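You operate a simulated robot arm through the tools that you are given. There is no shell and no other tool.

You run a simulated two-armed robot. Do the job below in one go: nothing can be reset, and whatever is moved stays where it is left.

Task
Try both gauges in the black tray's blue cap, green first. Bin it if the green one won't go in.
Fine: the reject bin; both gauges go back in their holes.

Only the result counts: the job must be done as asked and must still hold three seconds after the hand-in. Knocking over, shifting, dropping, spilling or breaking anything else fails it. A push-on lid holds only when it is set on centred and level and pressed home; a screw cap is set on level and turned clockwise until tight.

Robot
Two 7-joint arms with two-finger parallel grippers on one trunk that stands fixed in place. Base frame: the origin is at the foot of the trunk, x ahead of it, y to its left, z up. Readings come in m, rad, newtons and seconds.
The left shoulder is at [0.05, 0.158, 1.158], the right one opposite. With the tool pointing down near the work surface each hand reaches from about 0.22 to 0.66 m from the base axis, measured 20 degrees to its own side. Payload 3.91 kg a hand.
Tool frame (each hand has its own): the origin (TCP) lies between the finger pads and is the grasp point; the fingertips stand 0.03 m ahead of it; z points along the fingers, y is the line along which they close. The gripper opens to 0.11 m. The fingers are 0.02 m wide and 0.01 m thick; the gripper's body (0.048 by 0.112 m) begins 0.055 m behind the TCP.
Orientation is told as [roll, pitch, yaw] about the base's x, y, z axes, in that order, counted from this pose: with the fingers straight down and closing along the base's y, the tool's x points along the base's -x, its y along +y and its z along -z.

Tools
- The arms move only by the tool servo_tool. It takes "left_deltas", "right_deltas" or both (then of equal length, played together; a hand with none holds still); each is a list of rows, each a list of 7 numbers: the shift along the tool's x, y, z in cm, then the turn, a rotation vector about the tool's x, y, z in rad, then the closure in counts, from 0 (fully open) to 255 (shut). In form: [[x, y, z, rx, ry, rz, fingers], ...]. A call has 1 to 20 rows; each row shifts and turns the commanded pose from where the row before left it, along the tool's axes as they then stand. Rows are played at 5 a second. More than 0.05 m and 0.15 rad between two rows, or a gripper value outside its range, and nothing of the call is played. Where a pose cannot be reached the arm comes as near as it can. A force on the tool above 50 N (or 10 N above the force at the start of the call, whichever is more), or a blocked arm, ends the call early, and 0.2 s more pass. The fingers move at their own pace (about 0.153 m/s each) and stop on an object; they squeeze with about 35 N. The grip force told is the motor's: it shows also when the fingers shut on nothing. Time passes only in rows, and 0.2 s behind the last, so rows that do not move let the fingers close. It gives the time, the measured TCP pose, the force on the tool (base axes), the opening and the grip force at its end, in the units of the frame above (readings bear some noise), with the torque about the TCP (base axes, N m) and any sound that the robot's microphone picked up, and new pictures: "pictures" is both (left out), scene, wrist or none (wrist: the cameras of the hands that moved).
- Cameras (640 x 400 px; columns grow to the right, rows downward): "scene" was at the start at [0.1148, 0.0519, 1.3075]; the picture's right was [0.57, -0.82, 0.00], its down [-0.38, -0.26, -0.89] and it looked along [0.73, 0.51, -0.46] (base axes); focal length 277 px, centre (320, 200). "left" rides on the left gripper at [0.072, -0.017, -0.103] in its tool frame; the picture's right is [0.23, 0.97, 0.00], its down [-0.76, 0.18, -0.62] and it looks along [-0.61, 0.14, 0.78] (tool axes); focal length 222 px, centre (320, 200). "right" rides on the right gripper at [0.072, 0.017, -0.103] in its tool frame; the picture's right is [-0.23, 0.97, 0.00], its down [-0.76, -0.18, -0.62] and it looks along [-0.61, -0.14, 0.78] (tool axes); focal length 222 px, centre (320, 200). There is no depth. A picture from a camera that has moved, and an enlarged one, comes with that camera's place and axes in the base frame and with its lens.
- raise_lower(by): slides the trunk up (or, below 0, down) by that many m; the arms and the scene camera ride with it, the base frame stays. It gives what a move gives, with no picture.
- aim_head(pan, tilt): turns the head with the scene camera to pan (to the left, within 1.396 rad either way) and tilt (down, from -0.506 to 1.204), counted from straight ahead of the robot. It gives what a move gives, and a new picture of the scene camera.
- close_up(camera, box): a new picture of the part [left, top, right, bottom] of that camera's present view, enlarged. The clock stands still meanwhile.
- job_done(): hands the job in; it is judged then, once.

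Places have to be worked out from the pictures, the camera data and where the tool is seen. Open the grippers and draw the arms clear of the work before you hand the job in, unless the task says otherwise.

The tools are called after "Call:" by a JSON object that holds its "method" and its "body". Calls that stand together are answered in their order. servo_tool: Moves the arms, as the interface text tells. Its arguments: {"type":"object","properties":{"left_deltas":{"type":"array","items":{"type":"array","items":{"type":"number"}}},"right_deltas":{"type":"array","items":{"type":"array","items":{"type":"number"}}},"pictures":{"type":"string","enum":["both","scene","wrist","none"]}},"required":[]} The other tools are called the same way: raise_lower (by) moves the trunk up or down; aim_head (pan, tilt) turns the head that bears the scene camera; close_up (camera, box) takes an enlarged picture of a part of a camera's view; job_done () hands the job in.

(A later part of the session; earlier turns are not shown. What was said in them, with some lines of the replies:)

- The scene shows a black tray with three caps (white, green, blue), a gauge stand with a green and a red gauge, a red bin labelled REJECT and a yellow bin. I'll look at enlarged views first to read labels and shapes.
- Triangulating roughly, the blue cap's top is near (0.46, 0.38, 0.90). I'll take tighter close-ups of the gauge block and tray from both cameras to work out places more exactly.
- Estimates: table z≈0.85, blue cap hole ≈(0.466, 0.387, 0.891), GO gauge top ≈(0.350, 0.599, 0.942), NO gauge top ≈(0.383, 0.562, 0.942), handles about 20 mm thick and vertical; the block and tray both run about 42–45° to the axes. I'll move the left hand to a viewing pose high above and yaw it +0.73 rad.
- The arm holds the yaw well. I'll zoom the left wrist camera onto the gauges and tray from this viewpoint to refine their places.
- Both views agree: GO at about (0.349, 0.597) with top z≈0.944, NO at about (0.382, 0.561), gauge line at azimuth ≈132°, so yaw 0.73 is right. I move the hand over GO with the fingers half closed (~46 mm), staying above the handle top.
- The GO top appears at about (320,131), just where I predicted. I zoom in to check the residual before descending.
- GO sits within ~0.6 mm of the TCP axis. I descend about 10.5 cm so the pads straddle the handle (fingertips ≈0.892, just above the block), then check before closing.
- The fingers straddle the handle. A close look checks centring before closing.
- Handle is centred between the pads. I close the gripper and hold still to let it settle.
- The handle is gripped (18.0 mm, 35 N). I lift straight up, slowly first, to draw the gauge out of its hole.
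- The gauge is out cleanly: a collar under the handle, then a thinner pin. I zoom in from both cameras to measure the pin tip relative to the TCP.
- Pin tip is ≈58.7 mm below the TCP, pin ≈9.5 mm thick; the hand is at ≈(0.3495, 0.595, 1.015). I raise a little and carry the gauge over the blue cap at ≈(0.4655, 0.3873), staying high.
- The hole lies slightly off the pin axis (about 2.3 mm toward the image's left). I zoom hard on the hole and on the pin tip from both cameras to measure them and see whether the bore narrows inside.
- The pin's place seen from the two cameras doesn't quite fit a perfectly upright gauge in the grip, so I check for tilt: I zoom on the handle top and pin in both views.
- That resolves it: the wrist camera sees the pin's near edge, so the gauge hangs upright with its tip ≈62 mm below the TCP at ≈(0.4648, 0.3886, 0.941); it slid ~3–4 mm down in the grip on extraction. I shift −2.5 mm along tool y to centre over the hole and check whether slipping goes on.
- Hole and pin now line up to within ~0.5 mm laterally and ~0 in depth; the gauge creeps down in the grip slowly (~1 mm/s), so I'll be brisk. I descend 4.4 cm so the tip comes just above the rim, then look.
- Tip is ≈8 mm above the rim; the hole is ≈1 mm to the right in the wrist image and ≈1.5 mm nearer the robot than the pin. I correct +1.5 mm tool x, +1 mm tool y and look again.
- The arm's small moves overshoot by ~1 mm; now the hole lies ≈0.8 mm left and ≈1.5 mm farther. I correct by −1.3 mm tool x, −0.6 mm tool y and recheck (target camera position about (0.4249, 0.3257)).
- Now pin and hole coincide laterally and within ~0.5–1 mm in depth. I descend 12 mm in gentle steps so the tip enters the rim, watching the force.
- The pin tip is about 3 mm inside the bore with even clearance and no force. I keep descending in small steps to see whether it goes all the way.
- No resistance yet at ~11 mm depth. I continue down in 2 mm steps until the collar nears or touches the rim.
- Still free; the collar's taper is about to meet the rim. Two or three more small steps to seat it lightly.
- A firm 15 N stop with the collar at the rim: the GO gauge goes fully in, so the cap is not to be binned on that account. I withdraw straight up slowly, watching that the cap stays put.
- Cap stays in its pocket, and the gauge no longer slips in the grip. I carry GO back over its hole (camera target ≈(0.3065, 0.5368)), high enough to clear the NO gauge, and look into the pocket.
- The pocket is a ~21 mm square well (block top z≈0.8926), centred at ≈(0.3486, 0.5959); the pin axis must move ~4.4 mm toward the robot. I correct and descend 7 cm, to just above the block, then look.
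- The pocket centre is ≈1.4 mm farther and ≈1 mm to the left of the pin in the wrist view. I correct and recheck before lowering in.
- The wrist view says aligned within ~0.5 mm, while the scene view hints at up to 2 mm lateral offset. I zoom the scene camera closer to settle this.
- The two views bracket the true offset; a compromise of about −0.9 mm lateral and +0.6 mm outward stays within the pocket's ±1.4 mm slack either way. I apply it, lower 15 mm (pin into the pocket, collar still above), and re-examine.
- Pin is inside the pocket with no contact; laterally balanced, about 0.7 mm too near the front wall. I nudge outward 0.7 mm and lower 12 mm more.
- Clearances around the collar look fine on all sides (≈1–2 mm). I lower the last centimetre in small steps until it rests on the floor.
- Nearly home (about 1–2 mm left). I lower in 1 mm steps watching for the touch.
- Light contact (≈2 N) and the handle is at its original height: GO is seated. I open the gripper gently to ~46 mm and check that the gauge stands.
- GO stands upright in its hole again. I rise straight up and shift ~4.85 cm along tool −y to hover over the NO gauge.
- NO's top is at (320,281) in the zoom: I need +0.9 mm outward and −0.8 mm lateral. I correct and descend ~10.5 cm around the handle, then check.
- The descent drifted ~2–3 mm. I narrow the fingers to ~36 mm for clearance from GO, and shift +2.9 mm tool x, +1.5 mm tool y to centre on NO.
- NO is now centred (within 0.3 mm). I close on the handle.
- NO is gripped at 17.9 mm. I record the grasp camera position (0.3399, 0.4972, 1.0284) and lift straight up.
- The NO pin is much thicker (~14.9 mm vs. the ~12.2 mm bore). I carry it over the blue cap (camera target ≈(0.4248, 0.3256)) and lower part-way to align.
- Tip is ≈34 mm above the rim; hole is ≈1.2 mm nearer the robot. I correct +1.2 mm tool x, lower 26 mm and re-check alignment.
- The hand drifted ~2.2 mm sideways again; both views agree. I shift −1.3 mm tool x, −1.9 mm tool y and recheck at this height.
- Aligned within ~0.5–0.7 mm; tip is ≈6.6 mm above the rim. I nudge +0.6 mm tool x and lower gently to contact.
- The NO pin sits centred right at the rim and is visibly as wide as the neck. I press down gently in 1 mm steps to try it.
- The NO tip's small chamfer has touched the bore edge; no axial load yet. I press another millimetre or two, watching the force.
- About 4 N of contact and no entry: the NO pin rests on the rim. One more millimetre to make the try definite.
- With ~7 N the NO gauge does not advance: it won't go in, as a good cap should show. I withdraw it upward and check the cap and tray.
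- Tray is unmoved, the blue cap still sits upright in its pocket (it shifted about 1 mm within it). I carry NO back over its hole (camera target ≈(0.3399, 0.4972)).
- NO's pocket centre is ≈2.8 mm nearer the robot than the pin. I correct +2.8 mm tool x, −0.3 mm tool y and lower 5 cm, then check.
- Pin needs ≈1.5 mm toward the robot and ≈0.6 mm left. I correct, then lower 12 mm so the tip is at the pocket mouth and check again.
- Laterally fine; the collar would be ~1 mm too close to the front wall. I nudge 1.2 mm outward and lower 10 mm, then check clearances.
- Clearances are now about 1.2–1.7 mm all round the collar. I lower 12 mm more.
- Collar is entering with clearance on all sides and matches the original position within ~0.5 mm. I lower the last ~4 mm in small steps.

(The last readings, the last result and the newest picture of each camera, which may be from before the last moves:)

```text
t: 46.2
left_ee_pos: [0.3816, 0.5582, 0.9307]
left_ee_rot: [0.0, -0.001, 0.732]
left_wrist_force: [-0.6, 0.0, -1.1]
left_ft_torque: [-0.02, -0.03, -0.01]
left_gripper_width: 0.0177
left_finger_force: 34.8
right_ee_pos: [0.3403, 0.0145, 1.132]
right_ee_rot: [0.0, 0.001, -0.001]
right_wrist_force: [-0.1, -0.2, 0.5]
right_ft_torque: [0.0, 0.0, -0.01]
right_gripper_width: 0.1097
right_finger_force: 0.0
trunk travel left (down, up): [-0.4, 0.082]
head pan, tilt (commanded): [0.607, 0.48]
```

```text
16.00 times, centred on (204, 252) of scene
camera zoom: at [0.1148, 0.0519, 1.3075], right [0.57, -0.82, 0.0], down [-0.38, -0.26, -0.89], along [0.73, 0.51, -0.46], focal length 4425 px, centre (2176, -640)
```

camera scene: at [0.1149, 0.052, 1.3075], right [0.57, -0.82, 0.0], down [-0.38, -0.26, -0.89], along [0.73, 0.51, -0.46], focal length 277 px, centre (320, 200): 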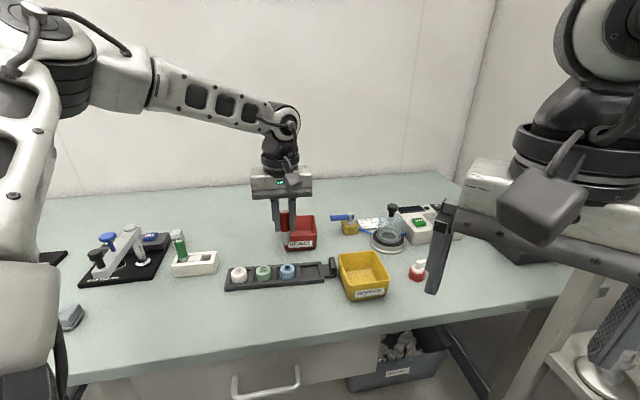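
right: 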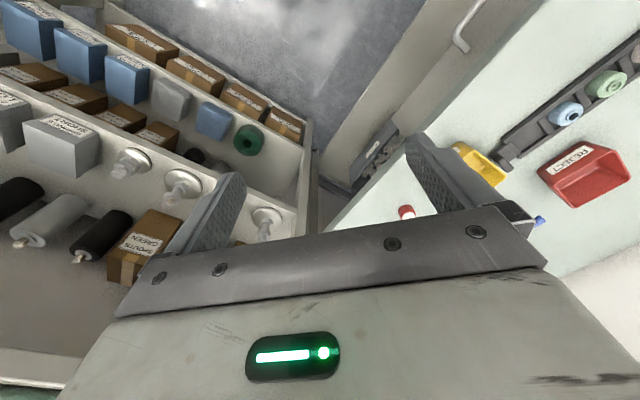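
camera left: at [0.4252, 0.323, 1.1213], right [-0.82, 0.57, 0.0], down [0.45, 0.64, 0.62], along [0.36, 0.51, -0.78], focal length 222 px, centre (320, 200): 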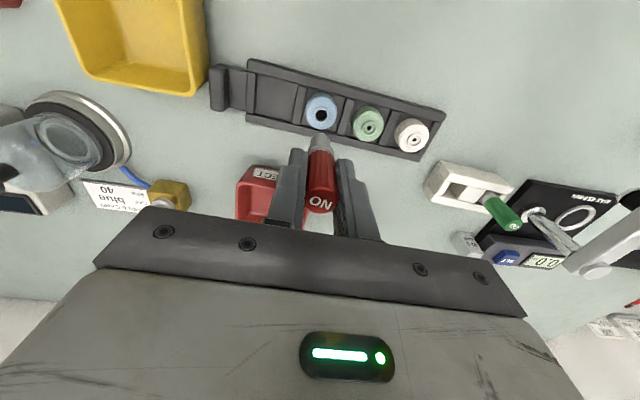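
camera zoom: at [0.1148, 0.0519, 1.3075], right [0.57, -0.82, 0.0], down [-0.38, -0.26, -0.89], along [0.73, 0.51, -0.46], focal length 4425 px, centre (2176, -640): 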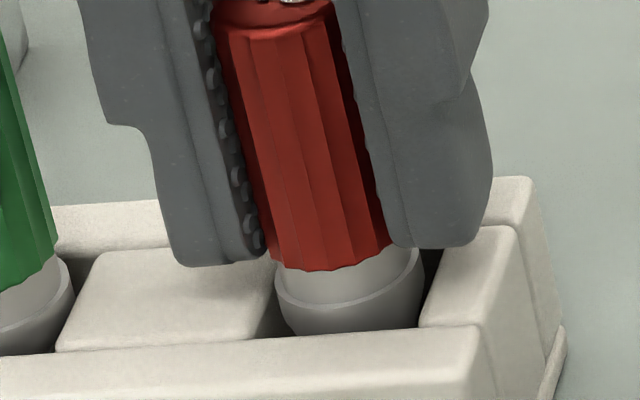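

About 1–1.5 mm to go; two more 0.8 mm steps with force watch.

Call:
{"method": "servo_tool", "body": {"left_deltas": [[0, 0, 0.08, 0, 0, 0, 255], [0, 0, 0.08, 0, 0, 0, 255], [0, 0, 0, 0, 0, 0, 255]], "pictures": "none"}}

Call:
{"method": "close_up", "body": {"camera": "scene", "box": [188, 240, 220, 265]}}

```text
t: 47.0
left_ee_pos: [0.3814, 0.5581, 0.9306]
left_ee_rot: [-0.001, -0.002, 0.736]
left_wrist_force: [-0.5, 2.4, 6.1]
left_ft_torque: [0.08, -0.01, 0.01]
left_gripper_width: 0.0182
left_finger_force: 35.0
right_ee_pos: [0.3396, 0.0145, 1.1323]
right_ee_rot: [-0.001, 0.0, -0.001]
right_wrist_force: [-0.9, -0.5, 0.4]
right_ft_torque: [0.0, 0.01, 0.0]
right_gripper_width: 0.1098
right_finger_force: 0.1
trunk travel left (down, up): [-0.4, 0.082]
head pan, tilt (commanded): [0.607, 0.48]
```

```text
16.00 times, centred on (204, 252) of scene
camera zoom: at [0.1144, 0.0515, 1.3076], right [0.57, -0.82, 0.0], down [-0.38, -0.26, -0.89], along [0.73, 0.51, -0.46], focal length 4425 px, centre (2176, -640)
```

zoom: 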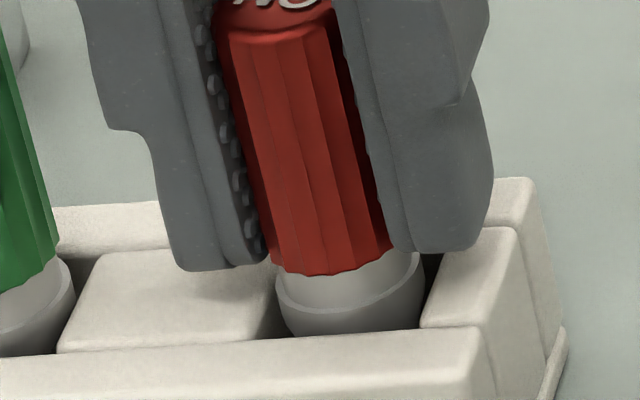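

Contact at ~6 N, yet the handle looks perhaps 1 mm higher than originally. I look from the wrist before deciding whether it's on the floor or catching an edge.

Call:
{"method": "close_up", "body": {"camera": "left", "box": [280, 110, 360, 160]}}

Call:
{"method": "close_up", "body": {"camera": "scene", "box": [165, 225, 229, 280]}}

```text
8.00 times, centred on (320, 135) of left
camera zoom: at [0.3385, 0.4968, 1.0342], right [-0.82, 0.57, 0.0], down [0.45, 0.64, 0.62], along [0.36, 0.51, -0.78], focal length 1777 px, centre (320, 720)
```

zoom: 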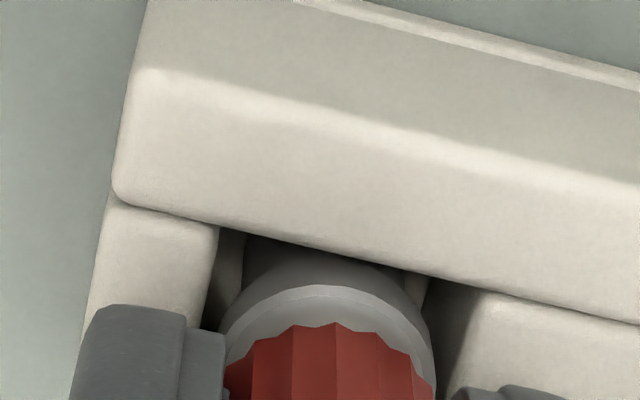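

```text
7.27 times, centred on (197, 252) of scene
camera zoom: at [0.1144, 0.0515, 1.3076], right [0.57, -0.82, 0.0], down [-0.38, -0.26, -0.89], along [0.73, 0.51, -0.46], focal length 2012 px, centre (1214, -182)
```

zoom: 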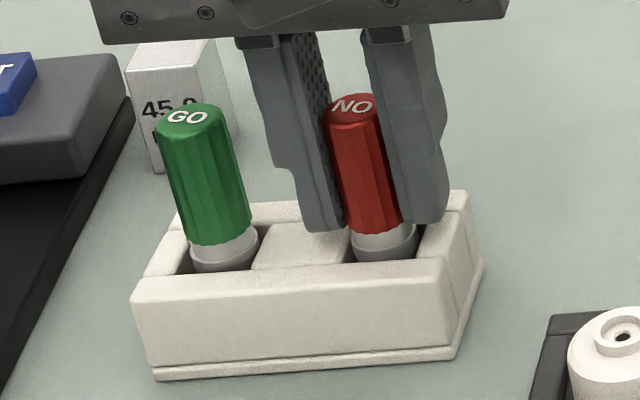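

NO's top and handle bottom match the original picture, so it's resting on the pocket floor. I relieve the press by ~0.8 mm and open the fingers gently (to ~36 mm to stay clear of GO).

Call:
{"method": "servo_tool", "body": {"left_deltas": [[0, 0, -0.07, 0, 0, 0, 255], [0, 0, 0, 0, 0, 0, 208], [0, 0, 0, 0, 0, 0, 200], [0, 0, 0, 0, 0, 0, 185], [0, 0, 0, 0, 0, 0, 172], [0, 0, 0, 0, 0, 0, 172]], "pictures": "wrist"}}

Call:
{"method": "close_up", "body": {"camera": "scene", "box": [165, 225, 229, 280]}}

Call:
{"method": "close_up", "body": {"camera": "left", "box": [240, 110, 400, 230]}}

```text
t: 48.4
left_ee_pos: [0.3805, 0.558, 0.9304]
left_ee_rot: [-0.001, 0.0, 0.732]
left_wrist_force: [0.8, -0.1, -0.3]
left_ft_torque: [-0.01, 0.01, -0.05]
left_gripper_width: 0.0363
left_finger_force: 0.1
right_ee_pos: [0.342, 0.0153, 1.1323]
right_ee_rot: [0.0, -0.001, -0.001]
right_wrist_force: [-0.1, 0.0, 0.7]
right_ft_torque: [0.0, -0.02, -0.03]
right_gripper_width: 0.1099
right_finger_force: 0.2
trunk travel left (down, up): [-0.4, 0.082]
head pan, tilt (commanded): [0.607, 0.48]
camera left: at [0.3384, 0.4968, 1.0342], right [-0.82, 0.57, 0.0], down [0.45, 0.64, 0.62], along [0.36, 0.51, -0.78], focal length 222 px, centre (320, 200)
```

left: 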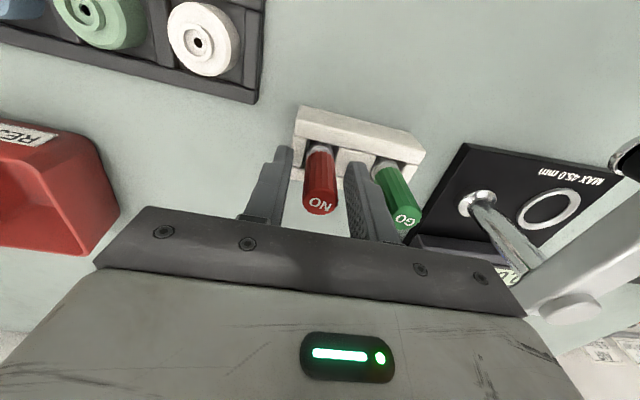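

```text
7.27 times, centred on (197, 252) of scene
camera zoom: at [0.1148, 0.0519, 1.3075], right [0.57, -0.82, 0.0], down [-0.38, -0.26, -0.89], along [0.73, 0.51, -0.46], focal length 2012 px, centre (1214, -182)
```

zoom: 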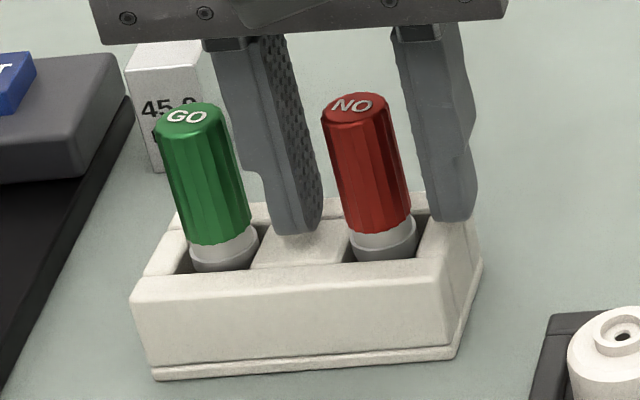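

```text
3.33 times, centred on (320, 170) of left
camera zoom: at [0.3384, 0.4968, 1.0342], right [-0.82, 0.57, 0.0], down [0.45, 0.64, 0.62], along [0.36, 0.51, -0.78], focal length 740 px, centre (320, 300)
```

zoom: 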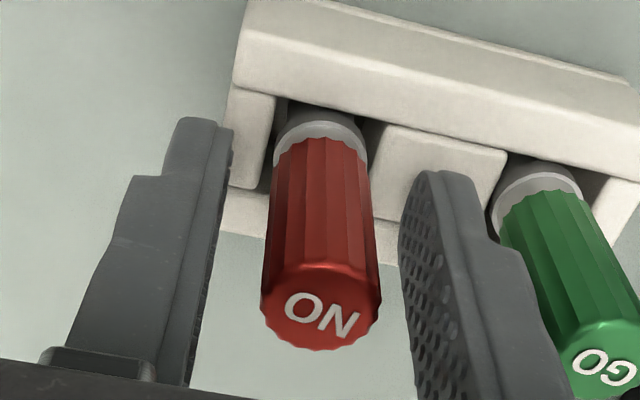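

Both gauges stand in their holes, upright. I rise straight up, checking both stay put.

Call:
{"method": "servo_tool", "body": {"left_deltas": [[0, 0, -1.0, 0, 0, 0, 172], [0, 0, -2.0, 0, 0, 0, 172], [0, 0, -3.0, 0, 0, 0, 172], [0, 0, -4.0, 0, 0, 0, 172], [0, 0, -4.0, 0, 0, 0, 172], [0, 0, -4.0, 0, 0, 0, 172]], "pictures": "both"}}

Call:
{"method": "close_up", "body": {"camera": "scene", "box": [160, 200, 340, 312]}}

Call:
{"method": "close_up", "body": {"camera": "scene", "box": [165, 222, 229, 286]}}

```text
t: 49.8
left_ee_pos: [0.3814, 0.5574, 1.1089]
left_ee_rot: [0.0, 0.0, 0.734]
left_wrist_force: [-0.3, -0.7, 0.3]
left_ft_torque: [0.01, -0.01, -0.01]
left_gripper_width: 0.0356
left_finger_force: 0.1
right_ee_pos: [0.3411, 0.0142, 1.1337]
right_ee_rot: [0.002, 0.001, 0.0]
right_wrist_force: [-0.7, -0.9, -0.4]
right_ft_torque: [0.02, -0.04, -0.02]
right_gripper_width: 0.1102
right_finger_force: 0.1
trunk travel left (down, up): [-0.4, 0.082]
head pan, tilt (commanded): [0.607, 0.48]
camera scene: at [0.1146, 0.0515, 1.3075], right [0.57, -0.82, 0.0], down [-0.38, -0.26, -0.89], along [0.73, 0.51, -0.46], focal length 277 px, centre (320, 200)
camera left: at [0.3386, 0.4962, 1.2129], right [-0.82, 0.57, 0.0], down [0.45, 0.64, 0.62], along [0.36, 0.51, -0.78], focal length 222 px, centre (320, 200)
```

scene: 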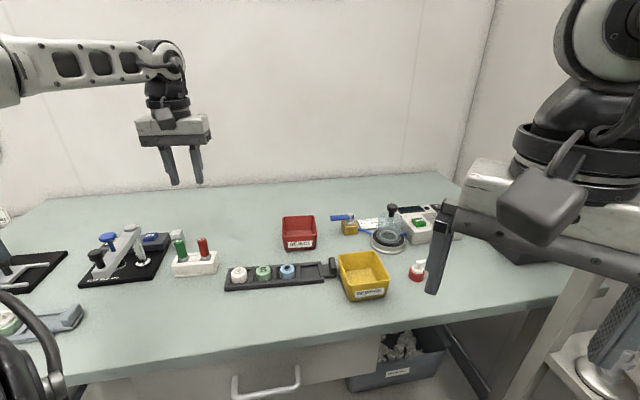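
left: 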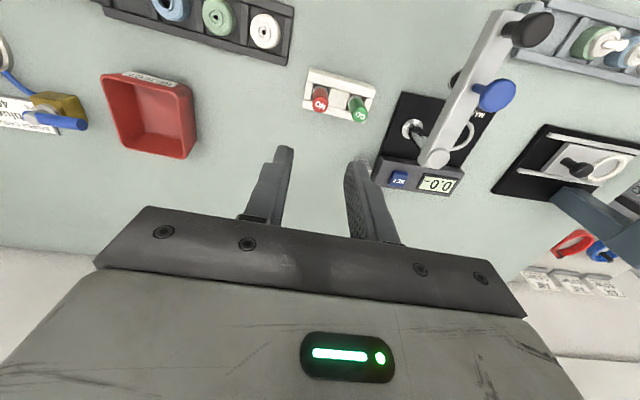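

```text
3.56 times, centred on (250, 256) of scene
camera zoom: at [0.1146, 0.0515, 1.3075], right [0.57, -0.82, 0.0], down [-0.38, -0.26, -0.89], along [0.73, 0.51, -0.46], focal length 983 px, centre (569, 1)
```

zoom: 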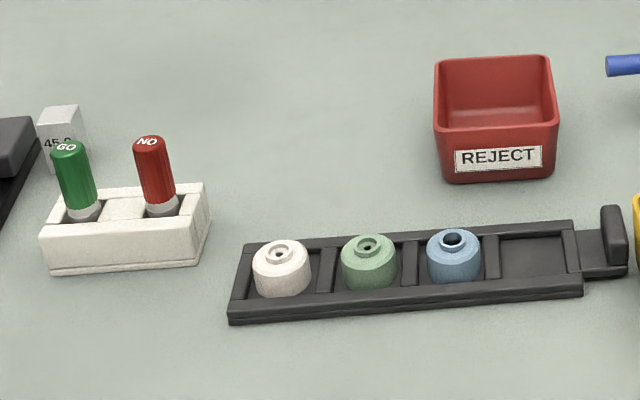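

```text
6.25 times, centred on (197, 254) of scene
camera zoom: at [0.1146, 0.0515, 1.3075], right [0.57, -0.82, 0.0], down [-0.38, -0.26, -0.89], along [0.73, 0.51, -0.46], focal length 1729 px, centre (1089, -138)
```

zoom: 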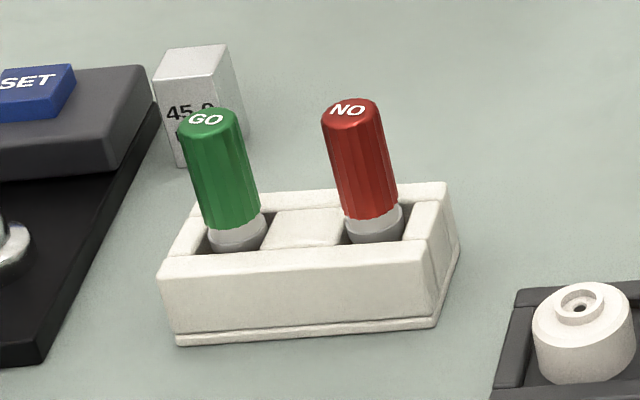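

The scene matches the start: both gauges in their holes, block and tray unmoved, blue cap in its pocket, bins empty. GO went in and NO didn't, so the cap stays. I draw the left arm back high toward its starting place with the gripper open.

Call:
{"method": "servo_tool", "body": {"left_deltas": [[0, 0, -2.0, 0, 0, 0, 100], [3.64, -1.66, -0.6, 0, 0, 0, 0], [3.64, -1.66, -0.6, 0, 0, 0, 0], [3.64, -1.66, -0.6, 0, 0, 0, 0], [3.64, -1.66, -0.6, 0, 0, 0, 0], [3.64, -1.66, -0.6, 0, 0, 0, 0], [3.64, -1.66, -0.6, 0, 0, 0, 0], [0, 0, 0, 0, 0, 0, 0]], "pictures": "both"}}

Call:
{"method": "close_up", "body": {"camera": "scene", "box": [160, 200, 340, 312]}}

```text
t: 51.6
left_ee_pos: [0.286, 0.3354, 1.1665]
left_ee_rot: [0.0, -0.001, 0.733]
left_wrist_force: [-0.1, 0.7, -1.1]
left_ft_torque: [0.04, 0.04, -0.01]
left_gripper_width: 0.1098
left_finger_force: 0.1
right_ee_pos: [0.3407, 0.0156, 1.1327]
right_ee_rot: [0.001, -0.001, -0.001]
right_wrist_force: [0.0, -0.2, 0.1]
right_ft_torque: [0.0, 0.01, -0.02]
right_gripper_width: 0.1101
right_finger_force: 0.1
trunk travel left (down, up): [-0.4, 0.082]
head pan, tilt (commanded): [0.607, 0.48]
camera scene: at [0.1148, 0.052, 1.3075], right [0.57, -0.82, 0.0], down [-0.38, -0.26, -0.89], along [0.73, 0.51, -0.46], focal length 277 px, centre (320, 200)
camera left: at [0.2434, 0.2744, 1.2706], right [-0.82, 0.57, 0.0], down [0.45, 0.64, 0.62], along [0.36, 0.51, -0.78], focal length 222 px, centre (320, 200)
```

scene: 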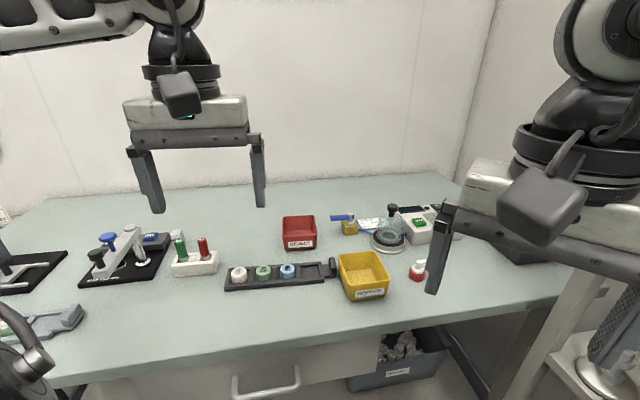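
left: 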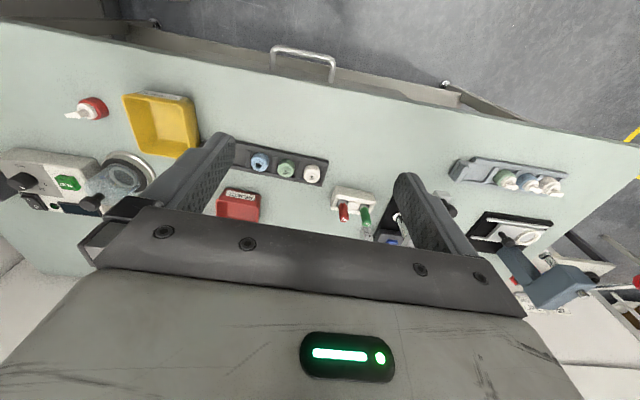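

```text
3.56 times, centred on (250, 256) of scene
camera zoom: at [0.1148, 0.052, 1.3075], right [0.57, -0.82, 0.0], down [-0.38, -0.26, -0.89], along [0.73, 0.51, -0.46], focal length 983 px, centre (569, 1)
```

zoom: 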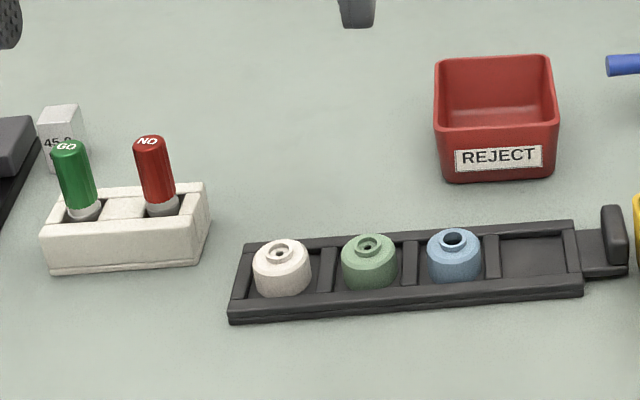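

The arms are clear, both grippers are open, the gauges are in their holes, and the blue cap stays in its tray pocket because the green gauge went fully in. I hand in the job.

Call:
{"method": "job_done", "body": {}}

```text
The job is handed in.
```

I tried both gauges in the black tray's blue cap. The green (GO) gauge went fully in, so I left the cap in the tray and put nothing in the reject bin.

- **Green gauge:** it slid about 17 mm into the cap with no resistance, until its collar stopped at the rim.
- **Red gauge:** its pin is wider than the hole (about 14.9 mm against 12.2 mm). It rested on the rim and did not go in under about 7 N of pressure.
- **Gauges:** both are back in their own holes, standing upright.
- **Cap and tray:** the tray and gauge block did not move. The blue cap shifted about 1 mm inside its pocket while I tried the red gauge, and it still sits upright there.

Both grippers are open and the arms are clear of the work.
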